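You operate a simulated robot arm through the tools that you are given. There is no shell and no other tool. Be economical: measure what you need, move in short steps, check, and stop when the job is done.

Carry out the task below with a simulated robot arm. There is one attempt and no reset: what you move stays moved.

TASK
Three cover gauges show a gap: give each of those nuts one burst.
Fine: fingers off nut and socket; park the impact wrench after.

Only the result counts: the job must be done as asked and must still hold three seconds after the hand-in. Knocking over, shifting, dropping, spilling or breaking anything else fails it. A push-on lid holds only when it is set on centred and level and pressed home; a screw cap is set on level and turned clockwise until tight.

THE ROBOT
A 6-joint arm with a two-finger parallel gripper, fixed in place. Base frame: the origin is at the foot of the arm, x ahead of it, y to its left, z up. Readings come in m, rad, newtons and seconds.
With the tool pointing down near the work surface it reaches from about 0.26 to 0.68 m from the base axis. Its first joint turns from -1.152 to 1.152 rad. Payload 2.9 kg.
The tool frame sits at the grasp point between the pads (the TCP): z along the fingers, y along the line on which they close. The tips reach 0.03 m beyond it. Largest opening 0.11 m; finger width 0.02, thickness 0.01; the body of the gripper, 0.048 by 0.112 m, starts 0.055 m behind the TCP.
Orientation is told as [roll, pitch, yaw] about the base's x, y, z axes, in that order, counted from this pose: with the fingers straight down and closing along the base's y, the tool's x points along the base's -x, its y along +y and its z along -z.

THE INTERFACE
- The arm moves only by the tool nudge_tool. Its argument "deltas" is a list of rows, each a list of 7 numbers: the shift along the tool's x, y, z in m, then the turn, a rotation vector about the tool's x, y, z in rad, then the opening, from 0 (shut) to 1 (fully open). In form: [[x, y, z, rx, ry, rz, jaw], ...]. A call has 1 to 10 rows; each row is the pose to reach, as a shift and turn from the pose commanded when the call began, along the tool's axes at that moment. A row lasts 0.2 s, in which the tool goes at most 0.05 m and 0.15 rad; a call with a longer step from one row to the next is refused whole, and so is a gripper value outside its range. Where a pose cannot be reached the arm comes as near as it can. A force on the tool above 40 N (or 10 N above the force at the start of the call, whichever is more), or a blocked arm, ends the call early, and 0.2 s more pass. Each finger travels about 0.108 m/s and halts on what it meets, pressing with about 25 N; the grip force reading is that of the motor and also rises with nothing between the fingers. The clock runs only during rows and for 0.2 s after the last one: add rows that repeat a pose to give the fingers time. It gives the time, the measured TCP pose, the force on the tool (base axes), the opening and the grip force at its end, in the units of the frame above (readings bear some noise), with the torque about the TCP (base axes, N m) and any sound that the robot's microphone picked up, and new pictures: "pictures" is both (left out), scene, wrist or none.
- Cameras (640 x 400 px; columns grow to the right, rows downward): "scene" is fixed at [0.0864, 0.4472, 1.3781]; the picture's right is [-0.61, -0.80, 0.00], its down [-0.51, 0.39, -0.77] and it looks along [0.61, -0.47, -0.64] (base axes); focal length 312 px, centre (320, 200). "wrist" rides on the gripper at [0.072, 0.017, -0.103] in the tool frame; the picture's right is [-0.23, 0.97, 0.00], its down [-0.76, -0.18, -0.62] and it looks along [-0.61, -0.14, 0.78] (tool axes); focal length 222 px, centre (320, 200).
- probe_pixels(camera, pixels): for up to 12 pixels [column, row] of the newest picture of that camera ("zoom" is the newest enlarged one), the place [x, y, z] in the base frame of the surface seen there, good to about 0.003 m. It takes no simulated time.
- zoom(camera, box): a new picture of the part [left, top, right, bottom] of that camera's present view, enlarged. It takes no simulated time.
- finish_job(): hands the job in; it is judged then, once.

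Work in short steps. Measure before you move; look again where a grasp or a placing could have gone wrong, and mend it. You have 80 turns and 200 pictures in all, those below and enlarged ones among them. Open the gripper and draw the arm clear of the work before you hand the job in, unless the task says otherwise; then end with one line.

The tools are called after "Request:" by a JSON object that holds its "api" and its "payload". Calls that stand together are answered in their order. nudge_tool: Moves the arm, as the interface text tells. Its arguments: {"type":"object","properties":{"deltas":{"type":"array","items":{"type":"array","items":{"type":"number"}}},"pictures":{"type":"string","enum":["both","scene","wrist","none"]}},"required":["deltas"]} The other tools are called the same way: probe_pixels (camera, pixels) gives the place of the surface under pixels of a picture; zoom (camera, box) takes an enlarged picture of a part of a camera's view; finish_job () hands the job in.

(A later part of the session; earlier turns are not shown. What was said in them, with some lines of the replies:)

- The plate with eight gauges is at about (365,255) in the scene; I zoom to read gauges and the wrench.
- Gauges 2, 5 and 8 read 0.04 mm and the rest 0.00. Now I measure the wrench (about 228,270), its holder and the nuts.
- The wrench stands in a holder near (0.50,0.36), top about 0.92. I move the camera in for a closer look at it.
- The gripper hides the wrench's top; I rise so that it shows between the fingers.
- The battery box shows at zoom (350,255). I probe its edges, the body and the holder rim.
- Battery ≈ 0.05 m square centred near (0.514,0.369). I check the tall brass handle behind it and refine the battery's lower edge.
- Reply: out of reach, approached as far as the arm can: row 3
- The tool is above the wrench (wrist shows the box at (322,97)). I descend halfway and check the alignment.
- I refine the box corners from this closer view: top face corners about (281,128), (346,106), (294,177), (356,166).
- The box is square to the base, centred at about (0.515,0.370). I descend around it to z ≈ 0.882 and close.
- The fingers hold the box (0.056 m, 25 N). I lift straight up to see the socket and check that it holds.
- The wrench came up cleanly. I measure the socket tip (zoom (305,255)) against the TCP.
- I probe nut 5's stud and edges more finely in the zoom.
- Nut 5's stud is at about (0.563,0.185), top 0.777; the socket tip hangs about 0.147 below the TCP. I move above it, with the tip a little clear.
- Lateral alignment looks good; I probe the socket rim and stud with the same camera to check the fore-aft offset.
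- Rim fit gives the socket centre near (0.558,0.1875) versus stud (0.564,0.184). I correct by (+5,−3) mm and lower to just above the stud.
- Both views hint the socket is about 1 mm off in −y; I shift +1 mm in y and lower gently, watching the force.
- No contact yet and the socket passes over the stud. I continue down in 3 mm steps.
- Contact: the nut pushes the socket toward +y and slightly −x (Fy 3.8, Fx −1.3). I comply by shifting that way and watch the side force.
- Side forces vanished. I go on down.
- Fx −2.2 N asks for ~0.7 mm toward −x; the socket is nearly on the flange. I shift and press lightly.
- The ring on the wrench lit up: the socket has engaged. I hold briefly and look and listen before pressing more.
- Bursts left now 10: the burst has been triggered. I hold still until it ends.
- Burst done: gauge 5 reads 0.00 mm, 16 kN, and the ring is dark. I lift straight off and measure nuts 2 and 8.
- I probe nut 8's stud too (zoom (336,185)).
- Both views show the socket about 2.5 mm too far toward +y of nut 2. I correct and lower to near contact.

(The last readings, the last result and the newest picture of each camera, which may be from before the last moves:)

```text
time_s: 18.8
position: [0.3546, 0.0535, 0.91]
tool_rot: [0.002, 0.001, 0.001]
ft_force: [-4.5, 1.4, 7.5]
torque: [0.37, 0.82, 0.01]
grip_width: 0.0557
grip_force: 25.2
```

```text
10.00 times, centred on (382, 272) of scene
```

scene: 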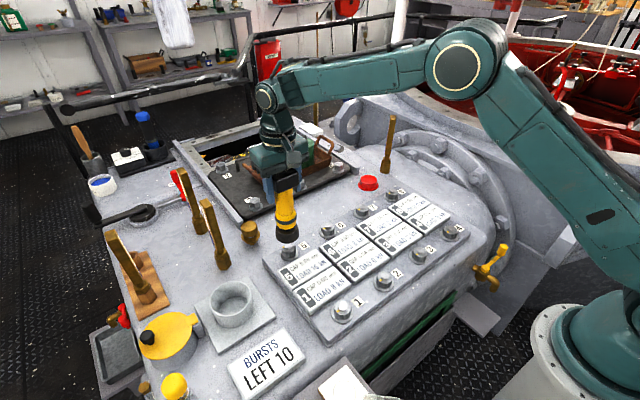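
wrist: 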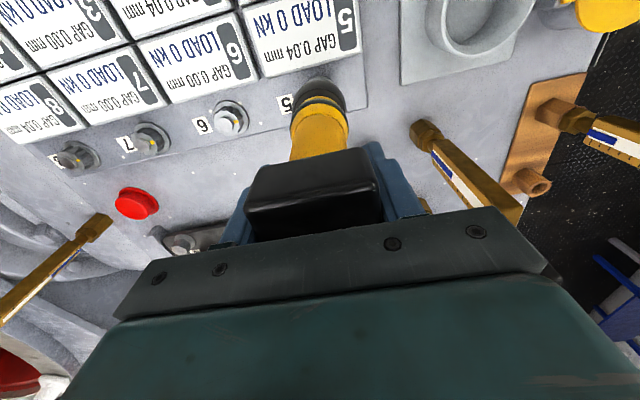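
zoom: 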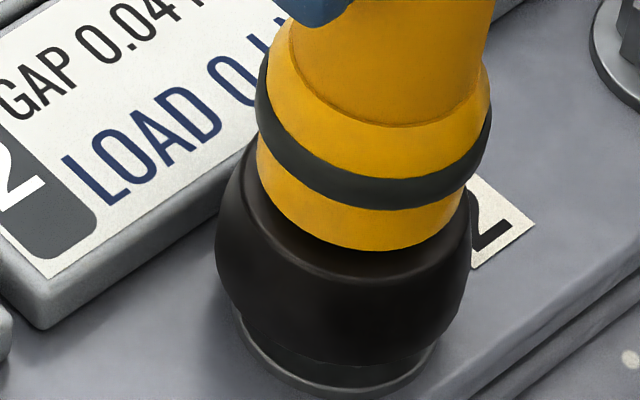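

Contact at z 0.910, with side force mainly −x (−4.5 N) and slightly +y. I comply toward −x, lifted by 1 mm.

Request:
{"api": "nudge_tool", "payload": {"deltas": [[0.001, 0.0003, -0.002, 0, 0, 0, 0.2], [0.002, 0.0006, -0.001, 0, 0, 0, 0.2], [0.002, 0.0006, 0.001, 0, 0, 0, 0.2]], "pictures": "none"}}

```text
time_s: 19.6
position: [0.3534, 0.0529, 0.9079]
tool_rot: [-0.001, 0.0, 0.0]
ft_force: [0.3, -0.4, -4.8]
torque: [-0.01, -0.02, -0.02]
grip_width: 0.0558
grip_force: 24.6
```

Free again. I go down 4 mm in small steps.

Request:
{"api": "nudge_tool", "payload": {"deltas": [[0, 0, 0.002, 0, 0, 0, 0.2], [0, 0, 0.004, 0, 0, 0, 0.2]], "pictures": "none"}}

```text
time_s: 20.2
position: [0.3527, 0.0528, 0.9033]
tool_rot: [-0.001, -0.001, -0.004]
ft_force: [0.9, -2.6, 2.5]
torque: [-0.41, 0.01, 0.01]
grip_width: 0.0558
grip_force: 25.3
```

Slight −y side force; I shift 0.5 mm that way and press a little more.

Request:
{"api": "nudge_tool", "payload": {"deltas": [[0, -0.0006, 0, 0, 0, 0, 0.2], [0, -0.0006, 0.0018, 0, 0, 0, 0.2]], "pictures": "none"}}

Request:
{"api": "zoom", "payload": {"camera": "scene", "box": [220, 220, 460, 390]}}

```text
time_s: 20.8
position: [0.3524, 0.0541, 0.9038]
tool_rot: [0.0, 0.0, -0.002]
ft_force: [-0.3, -2.6, 2.9]
torque: [-0.38, 0.01, -0.04]
grip_width: 0.0558
grip_force: 25.0
```

```text
2.35 times, centred on (340, 305) of scene
```

zoom: 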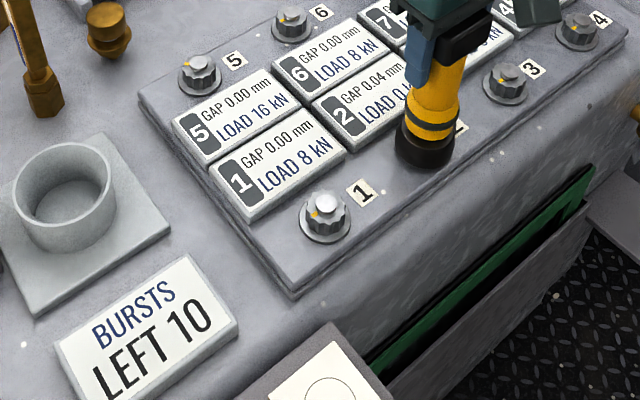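

Not triggered yet. Another 1.5 mm of press with a slight −y shift.

Request:
{"api": "nudge_tool", "payload": {"deltas": [[0, -0.0008, 0, 0, 0, 0, 0.2], [0, -0.0008, 0.0015, 0, 0, 0, 0.2]], "pictures": "none"}}

Request:
{"api": "zoom", "payload": {"camera": "scene", "box": [220, 220, 460, 390]}}

```text
time_s: 21.4
position: [0.3542, 0.0529, 0.901]
tool_rot: [0.001, 0.0, -0.001]
ft_force: [-1.5, 0.8, 5.4]
torque: [0.03, 0.1, 0.08]
grip_width: 0.0558
grip_force: 24.7
```

```text
2.35 times, centred on (340, 305) of scene
```

zoom: 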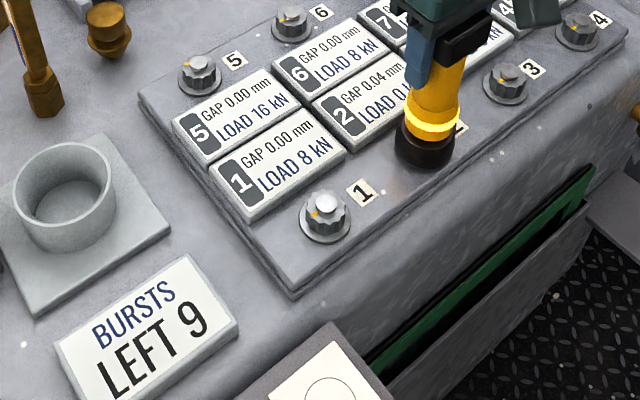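

Triggered (ring lit, bursts left 9). I hold still until the burst ends.

Request:
{"api": "nudge_tool", "payload": {"deltas": [[0, 0, 0, 0, 0, 0, 0.2], [0, 0, 0, 0, 0, 0, 0.2], [0, 0, 0, 0, 0, 0, 0.2], [0, 0, 0, 0, 0, 0, 0.2], [0, 0, 0, 0, 0, 0, 0.2]], "pictures": "none"}}

Request:
{"api": "zoom", "payload": {"camera": "scene", "box": [220, 190, 460, 390]}}

```text
time_s: 22.6
position: [0.3531, 0.0533, 0.901]
tool_rot: [0.001, 0.0, 0.0]
ft_force: [-0.9, 2.8, 5.4]
torque: [0.36, 0.09, 0.02]
grip_width: 0.0557
grip_force: 25.1
```

```text
2.00 times, centred on (340, 290) of scene
```

zoom: 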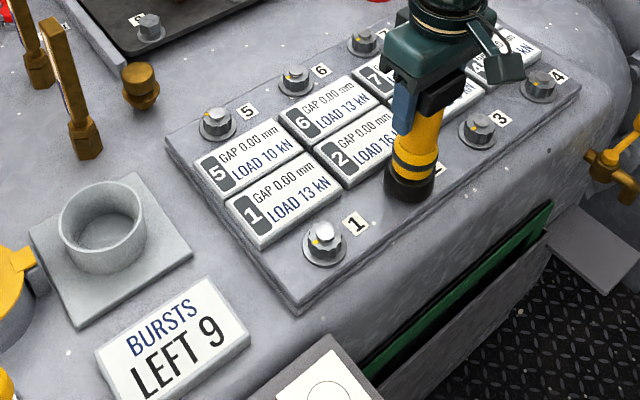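

Nut 2 done (0.00 mm, 16 kN). I lift off, and probe the tall brass handle near nut 8 (scene (388,145)) and the red button before going there.

Request:
{"api": "nudge_tool", "payload": {"deltas": [[0, 0, -0.01, 0, 0, 0, 0.2], [0, 0, -0.03, 0, 0, 0, 0.2], [0, 0, -0.065, 0, 0, 0, 0.2]], "pictures": "scene"}}

Request:
{"api": "probe_pixels", "payload": {"camera": "scene", "pixels": [[386, 168], [388, 150], [391, 120], [369, 180], [304, 145], [325, 150], [391, 190]]}}

```text
time_s: 23.4
position: [0.3543, 0.0521, 0.9669]
tool_rot: [-0.001, 0.001, 0.0]
ft_force: [0.5, 0.7, -4.8]
torque: [0.0, 0.01, -0.02]
grip_width: 0.0557
grip_force: 24.6
```

scene: 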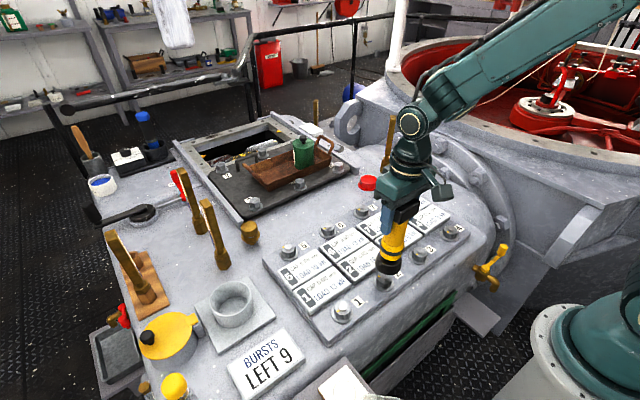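

```text
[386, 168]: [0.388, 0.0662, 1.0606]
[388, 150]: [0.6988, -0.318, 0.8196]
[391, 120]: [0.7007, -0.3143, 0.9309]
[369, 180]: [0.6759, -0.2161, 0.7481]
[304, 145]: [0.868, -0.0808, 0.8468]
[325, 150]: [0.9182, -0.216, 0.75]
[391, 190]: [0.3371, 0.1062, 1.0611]
```

The handle is 0.17 m away and clear. I move to above nut 8.

Request:
{"api": "nudge_tool", "payload": {"deltas": [[-0.0267, -0.0325, 0, 0, 0, 0, 0.2], [-0.0534, -0.065, 0, 0, 0, 0, 0.2], [-0.08, -0.0975, 0, 0, 0, 0, 0.2], [-0.1068, -0.13, 0, 0, 0, 0, 0.2], [-0.1335, -0.1625, 0, 0, 0, 0, 0.2], [-0.16, -0.195, 0, 0, 0, 0, 0.2], [-0.187, -0.2275, 0, 0, 0, 0, 0.2], [-0.2135, -0.26, 0, 0, 0, 0, 0.2], [-0.2135, -0.26, 0.025, 0, 0, 0, 0.2], [-0.2135, -0.26, 0.025, 0, 0, 0, 0.2]], "pictures": "none"}}

Request:
{"api": "zoom", "payload": {"camera": "scene", "box": [371, 172, 411, 212]}}

Request:
{"api": "zoom", "payload": {"camera": "wrist", "box": [280, 50, 360, 130]}}

```text
time_s: 25.6
position: [0.5658, -0.21, 0.9398]
tool_rot: [0.0, 0.0, 0.0]
ft_force: [0.5, 0.0, -5.2]
torque: [-0.02, 0.01, -0.01]
grip_width: 0.0559
grip_force: 24.4
```

```text
10.00 times, centred on (391, 192) of scene
```

zoom: 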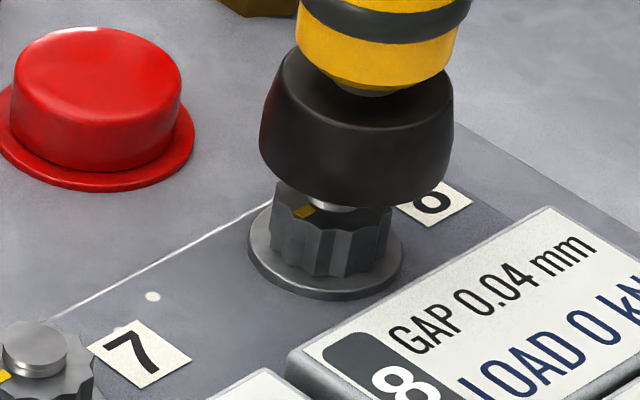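

```text
5.00 times, centred on (320, 90) of wrist
```

zoom: 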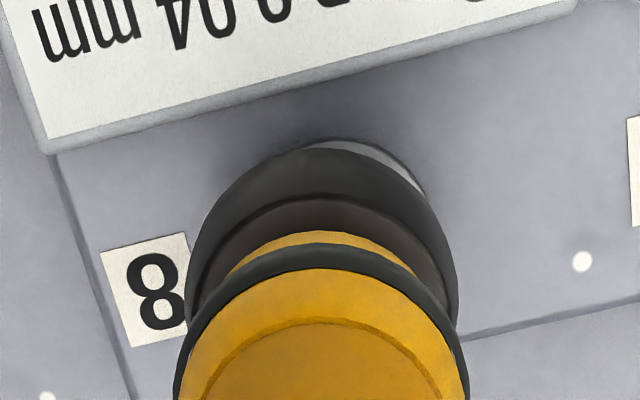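

The socket is about 3 mm too far toward −y of nut 8 (measured −0.210 vs expected −0.2065). I correct by (+1.5,+3) mm and look again.

Request:
{"api": "nudge_tool", "payload": {"deltas": [[-0.0015, 0.003, 0, 0, 0, 0, 0.2], [-0.0015, 0.003, 0, 0, 0, 0, 0.2]], "pictures": "none"}}

Request:
{"api": "zoom", "payload": {"camera": "scene", "box": [371, 172, 411, 212]}}

Request:
{"api": "zoom", "payload": {"camera": "wrist", "box": [280, 50, 360, 130]}}

```text
time_s: 26.2
position: [0.5683, -0.2052, 0.9395]
tool_rot: [-0.001, 0.0, 0.001]
ft_force: [1.0, 1.1, -4.7]
torque: [-0.04, -0.01, 0.03]
grip_width: 0.0556
grip_force: 25.6
```

```text
10.00 times, centred on (391, 192) of scene
```

zoom: 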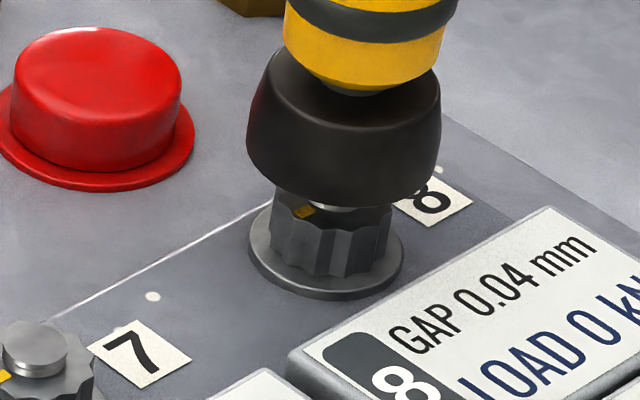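

```text
5.00 times, centred on (320, 90) of wrist
```

zoom: 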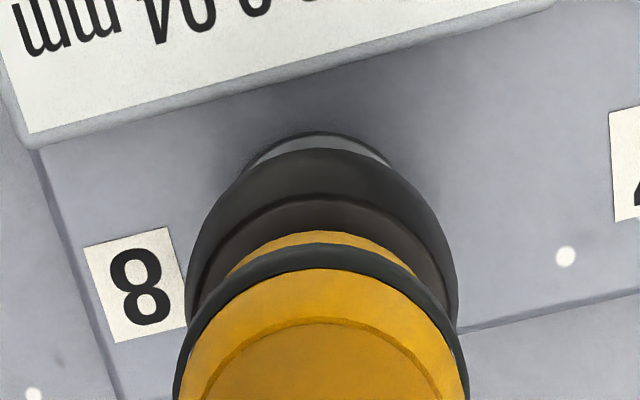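

Now centred in both views. I lower toward contact.

Request:
{"api": "nudge_tool", "payload": {"deltas": [[0, 0, 0.014, 0, 0, 0, 0.2], [0, 0, 0.024, 0, 0, 0, 0.2], [0, 0, 0.028, 0, 0, 0, 0.2], [0, 0, 0.031, 0, 0, 0, 0.2]], "pictures": "none"}}

```text
time_s: 27.2
position: [0.5686, -0.2074, 0.9084]
tool_rot: [-0.001, 0.001, 0.0]
ft_force: [-0.2, 0.1, -4.8]
torque: [0.0, -0.01, 0.02]
grip_width: 0.0559
grip_force: 25.1
```

No contact force at z 0.908 so the nut is entering freely. I continue 4 mm.

Request:
{"api": "nudge_tool", "payload": {"deltas": [[0, 0, 0.002, 0, 0, 0, 0.2], [0, 0, 0.004, 0, 0, 0, 0.2]], "pictures": "none"}}

Request:
{"api": "zoom", "payload": {"camera": "scene", "box": [371, 172, 411, 212]}}

```text
time_s: 27.8
position: [0.5677, -0.2051, 0.9059]
tool_rot: [0.001, -0.001, 0.0]
ft_force: [-2.5, -1.0, -0.2]
torque: [-0.16, 0.25, -0.04]
grip_width: 0.056
grip_force: 24.5
```

```text
10.00 times, centred on (391, 192) of scene
```

zoom: 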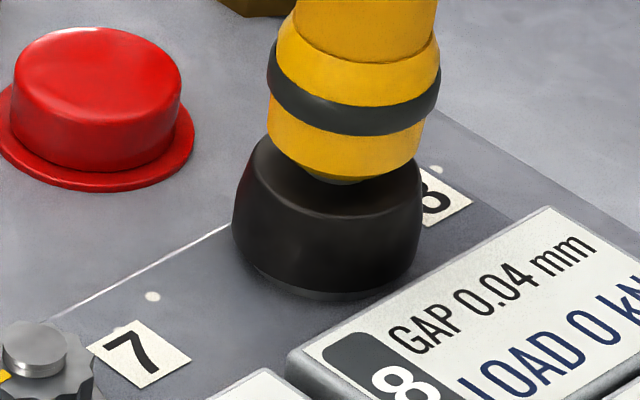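

Small side force (−2.5, −1.0); I shift 0.8 mm toward −x, 0.3 mm toward −y and press 2 mm.

Request:
{"api": "nudge_tool", "payload": {"deltas": [[0.0008, -0.0003, 0, 0, 0, 0, 0.2], [0.0008, -0.0003, 0.002, 0, 0, 0, 0.2]], "pictures": "none"}}

Request:
{"api": "zoom", "payload": {"camera": "scene", "box": [200, 160, 460, 390]}}

```text
time_s: 28.4
position: [0.5678, -0.2041, 0.9052]
tool_rot: [0.001, 0.0, 0.001]
ft_force: [0.1, -1.6, 3.0]
torque: [-0.2, -0.1, 0.0]
grip_width: 0.056
grip_force: 25.0
```

```text
1.74 times, centred on (330, 275) of scene
```

zoom: 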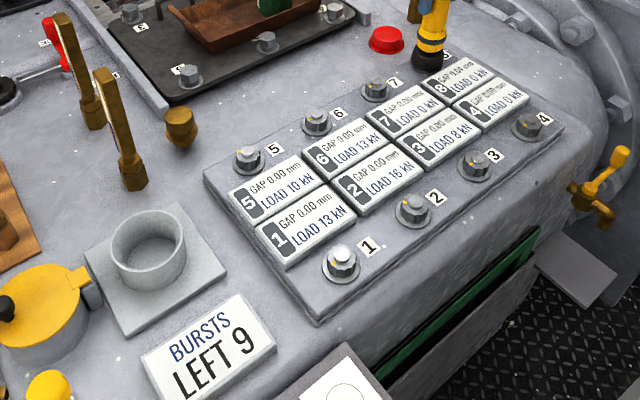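

Not triggered yet (bursts 9). I press 1.5 mm more with a 0.4 mm −y shift.

Request:
{"api": "nudge_tool", "payload": {"deltas": [[0, -0.0004, 0, 0, 0, 0, 0.2], [0, -0.0004, 0.0015, 0, 0, 0, 0.2]], "pictures": "none"}}

Request:
{"api": "zoom", "payload": {"camera": "scene", "box": [200, 160, 460, 390]}}

```text
time_s: 29.0
position: [0.568, -0.2037, 0.9028]
tool_rot: [0.001, -0.001, 0.0]
ft_force: [2.2, -2.3, 3.9]
torque: [-0.39, -0.27, -0.07]
grip_width: 0.0559
grip_force: 25.3
```

```text
1.74 times, centred on (330, 275) of scene
```

zoom: 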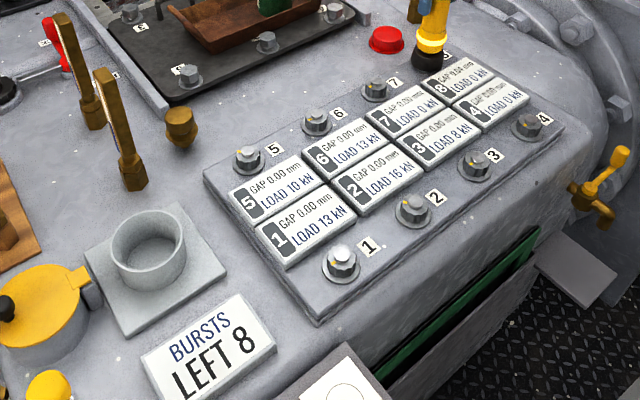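

Triggered (ring lit, 8 left). I hold still until it ends.

Request:
{"api": "nudge_tool", "payload": {"deltas": [[0, 0, 0, 0, 0, 0, 0.2], [0, 0, 0, 0, 0, 0, 0.2], [0, 0, 0, 0, 0, 0, 0.2], [0, 0, 0, 0, 0, 0, 0.2], [0, 0, 0, 0, 0, 0, 0.2]], "pictures": "none"}}

Request:
{"api": "zoom", "payload": {"camera": "scene", "box": [280, 160, 480, 310]}}

```text
time_s: 30.2
position: [0.5687, -0.2054, 0.9026]
tool_rot: [0.001, 0.002, -0.002]
ft_force: [4.7, -4.6, 4.4]
torque: [-0.45, -0.47, 0.0]
grip_width: 0.0559
grip_force: 25.0
```

```text
2.67 times, centred on (380, 235) of scene
```

zoom: 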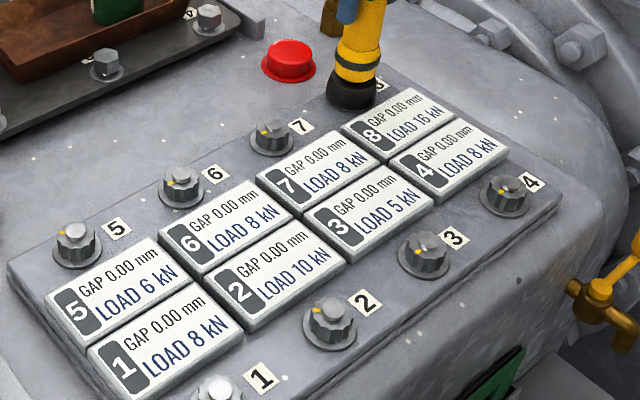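

All gauges read 0.00 mm, 8 bursts left. I lift off and travel back toward the holder.

Request:
{"api": "nudge_tool", "payload": {"deltas": [[0, 0, -0.01, 0, 0, 0, 0.2], [0, 0, -0.04, 0, 0, 0, 0.2], [0, 0, -0.085, 0, 0, 0, 0.2], [0.004, 0.045, -0.1, 0, 0, 0, 0.2], [0.008, 0.09, -0.1, 0, 0, 0, 0.2], [0.012, 0.135, -0.1, 0, 0, 0, 0.2], [0.016, 0.18, -0.1, 0, 0, 0, 0.2], [0.02, 0.225, -0.1, 0, 0, 0, 0.2], [0.024, 0.27, -0.1, 0, 0, 0, 0.2], [0.028, 0.315, -0.1, 0, 0, 0, 0.2]], "pictures": "none"}}

Request:
{"api": "nudge_tool", "payload": {"deltas": [[0.004, 0.043, 0, 0, 0, 0, 0.2], [0.008, 0.086, 0, 0, 0, 0, 0.2], [0.012, 0.129, 0, 0, 0, 0, 0.2], [0.016, 0.172, 0, 0, 0, 0, 0.2], [0.02, 0.215, 0, 0, 0, 0, 0.2], [0.0229, 0.2581, 0, 0, 0, 0, 0.2], [0.0229, 0.2581, 0.0, 0, 0, 0, 0.2]]}}

Request:
{"api": "zoom", "payload": {"camera": "scene", "box": [180, 210, 280, 340]}}

```text
time_s: 32.4
position: [0.5422, 0.1125, 1.0017]
tool_rot: [0.0, 0.0, -0.001]
ft_force: [-0.2, 1.1, -5.2]
torque: [-0.03, 0.03, -0.01]
grip_width: 0.0559
grip_force: 25.4
```

```text
time_s: 34.0
position: [0.5201, 0.3697, 1.0031]
tool_rot: [0.0, -0.001, 0.001]
ft_force: [-0.9, 0.2, -5.1]
torque: [0.01, 0.02, -0.03]
grip_width: 0.0559
grip_force: 25.1
```

scene: 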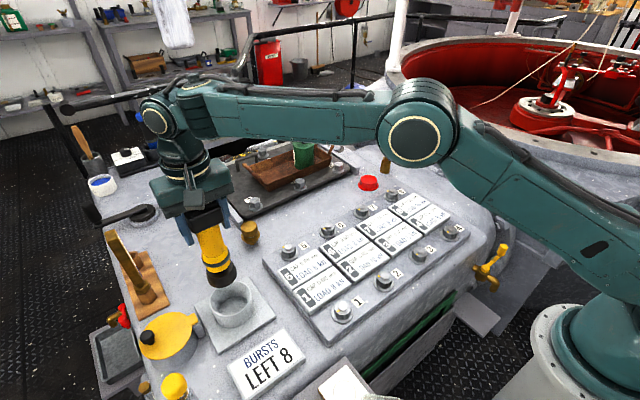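
wrist: 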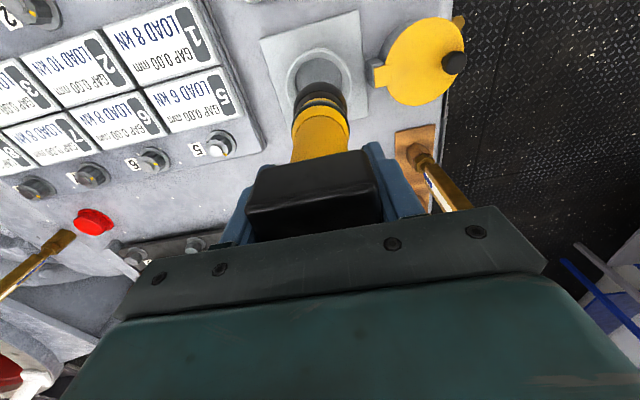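

```text
3.08 times, centred on (230, 275) of scene
```

zoom: 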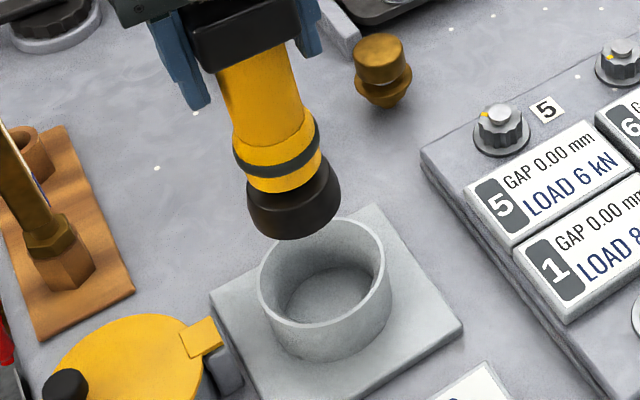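

The wrench lines up with the holder as at pick-up. I lower it into the holder.

Request:
{"api": "nudge_tool", "payload": {"deltas": [[0.0015, 0, 0.03, 0, 0, 0, 0.2], [0.0015, 0, 0.06, 0, 0, 0, 0.2], [0.0015, 0, 0.085, 0, 0, 0, 0.2], [0.0015, 0, 0.1, 0, 0, 0, 0.2], [0.0015, 0, 0.112, 0, 0, 0, 0.2]]}}

Request:
{"api": "zoom", "payload": {"camera": "scene", "box": [180, 210, 280, 340]}}

```text
time_s: 35.2
position: [0.5151, 0.37, 0.889]
tool_rot: [-0.001, 0.002, -0.001]
ft_force: [0.7, -0.1, -5.4]
torque: [0.0, 0.03, 0.02]
grip_width: 0.0558
grip_force: 25.1
```

scene: 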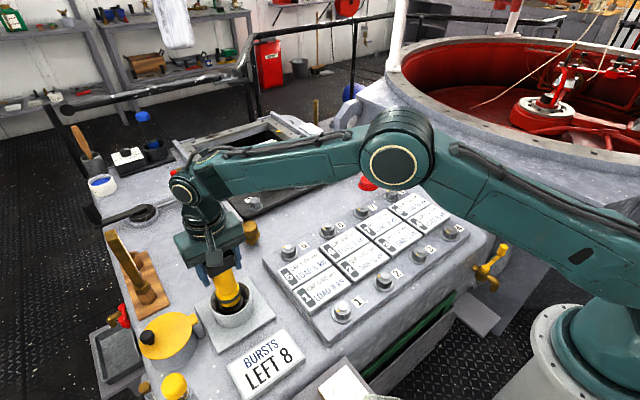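
wrist: 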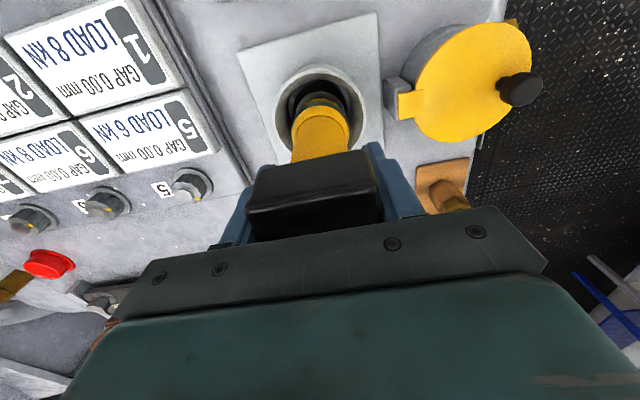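

```text
3.08 times, centred on (230, 275) of scene
```

zoom: 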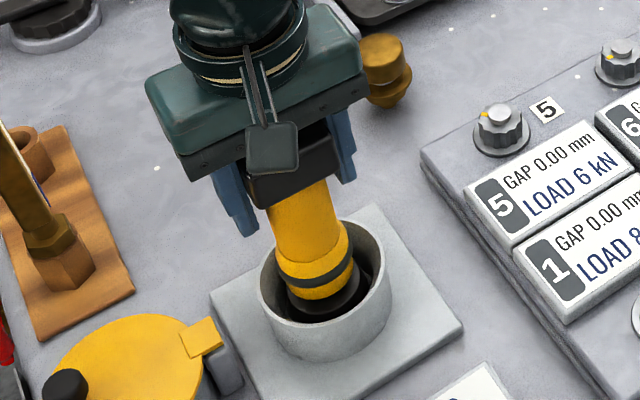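

The wrench is in the holder, a few mm above its floor. I lower in small steps until it bears.

Request:
{"api": "nudge_tool", "payload": {"deltas": [[0, 0, 0.002, 0, 0, 0, 0.2], [0, 0, 0.004, 0, 0, 0, 0.2]], "pictures": "none"}}

```text
time_s: 35.8
position: [0.5146, 0.3682, 0.8859]
tool_rot: [0.0, 0.0, 0.001]
ft_force: [0.1, 0.0, -4.4]
torque: [-0.01, 0.0, -0.01]
grip_width: 0.0559
grip_force: 25.4
```

Request:
{"api": "nudge_tool", "payload": {"deltas": [[0, 0, 0.001, 0, 0, 0, 0.2], [0, 0, 0.002, 0, 0, 0, 0.2]], "pictures": "none"}}

```text
time_s: 36.4
position: [0.5146, 0.3676, 0.8846]
tool_rot: [-0.001, 0.0, 0.0]
ft_force: [-0.9, -2.3, 1.1]
torque: [-0.25, 0.29, 0.05]
grip_width: 0.056
grip_force: 25.4
```

It now bears on the holder (Fz rose to +1). I open the fingers and check that it stands.

Request:
{"api": "nudge_tool", "payload": {"deltas": [[0, 0, 0, 0, 0, 0, 0.6], [0, 0, 0, 0, 0, 0, 0.9], [0, 0, 0, 0, 0, 0, 1], [0, 0, 0, 0, 0, 0, 1]]}}

```text
time_s: 37.4
position: [0.5144, 0.3675, 0.8833]
tool_rot: [0.001, 0.0, 0.002]
ft_force: [0.5, -0.2, -1.2]
torque: [0.02, 0.0, -0.01]
grip_width: 0.1101
grip_force: 0.1
```

scene: 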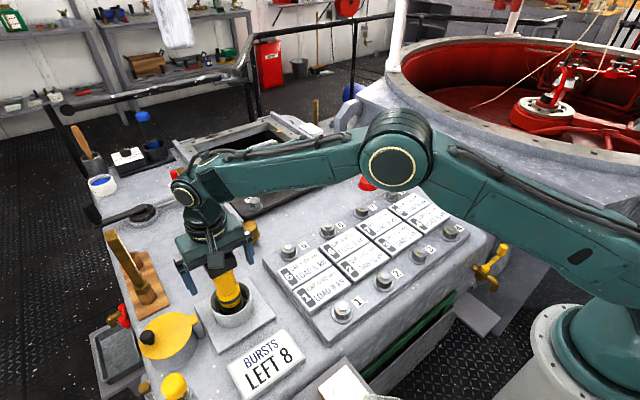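
wrist: 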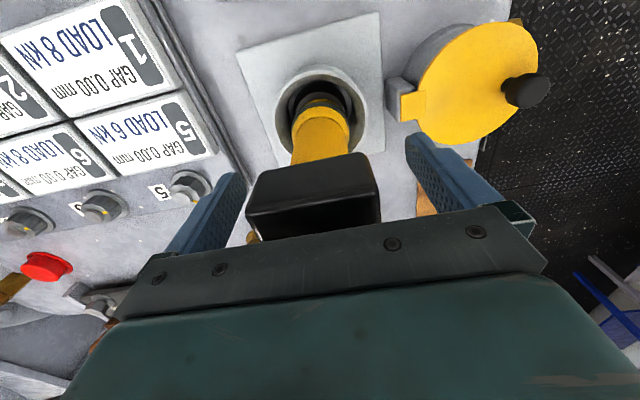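

The fingers are open and the wrench stands upright. I rise straight up, then draw back.

Request:
{"api": "nudge_tool", "payload": {"deltas": [[0, 0, -0.03, 0, 0, 0, 1], [0, 0, -0.07, 0, 0, 0, 1], [0, 0, -0.115, 0, 0, 0, 1], [0, 0, -0.16, 0, 0, 0, 1], [0.03, -0.03, -0.18, 0, 0, 0, 1], [0.06, -0.06, -0.2, 0, 0, 0, 1], [0.09, -0.09, -0.22, 0, 0, 0, 1], [0.12, -0.12, -0.24, 0, 0, 0, 1]]}}

Request:
{"api": "zoom", "payload": {"camera": "scene", "box": [180, 180, 460, 390]}}

```text
time_s: 39.2
position: [0.3961, 0.2471, 1.1234]
tool_rot: [-0.001, 0.0, 0.0]
ft_force: [0.5, -0.6, 0.5]
torque: [0.0, -0.01, 0.0]
grip_width: 0.11
grip_force: 0.1
```

scene: 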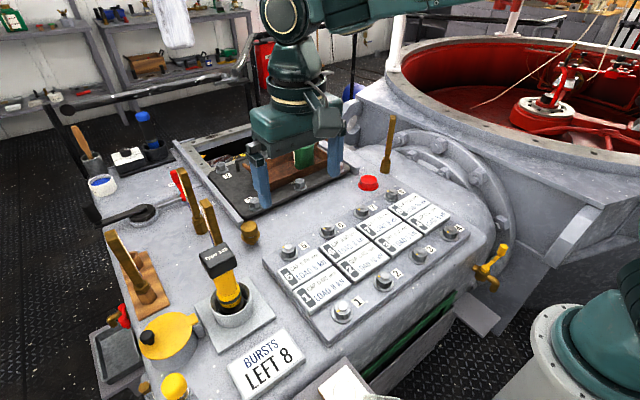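
wrist: 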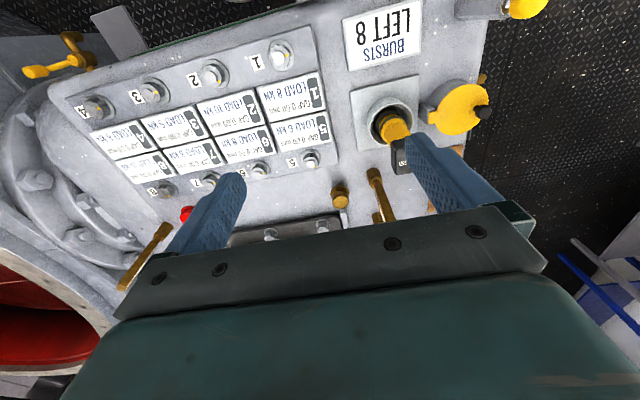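

```text
1.90 times, centred on (320, 285) of scene
```

zoom: 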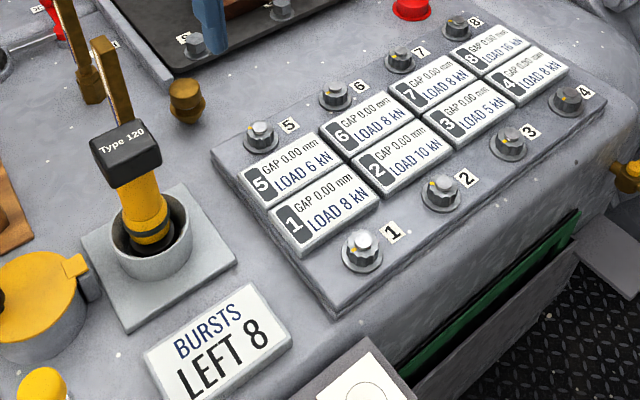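

The wrench is parked upright, all gaps read 0.00 mm, 8 bursts are left and the arm is clear; I hand in.

Request:
{"api": "finish_job", "payload": {}}

```text
The job is handed in.
```

Nuts 2, 5 and 8 each got one burst, all eight gauges now read 0.00 mm, and the impact wrench is parked back in its holder with the arm drawn clear.
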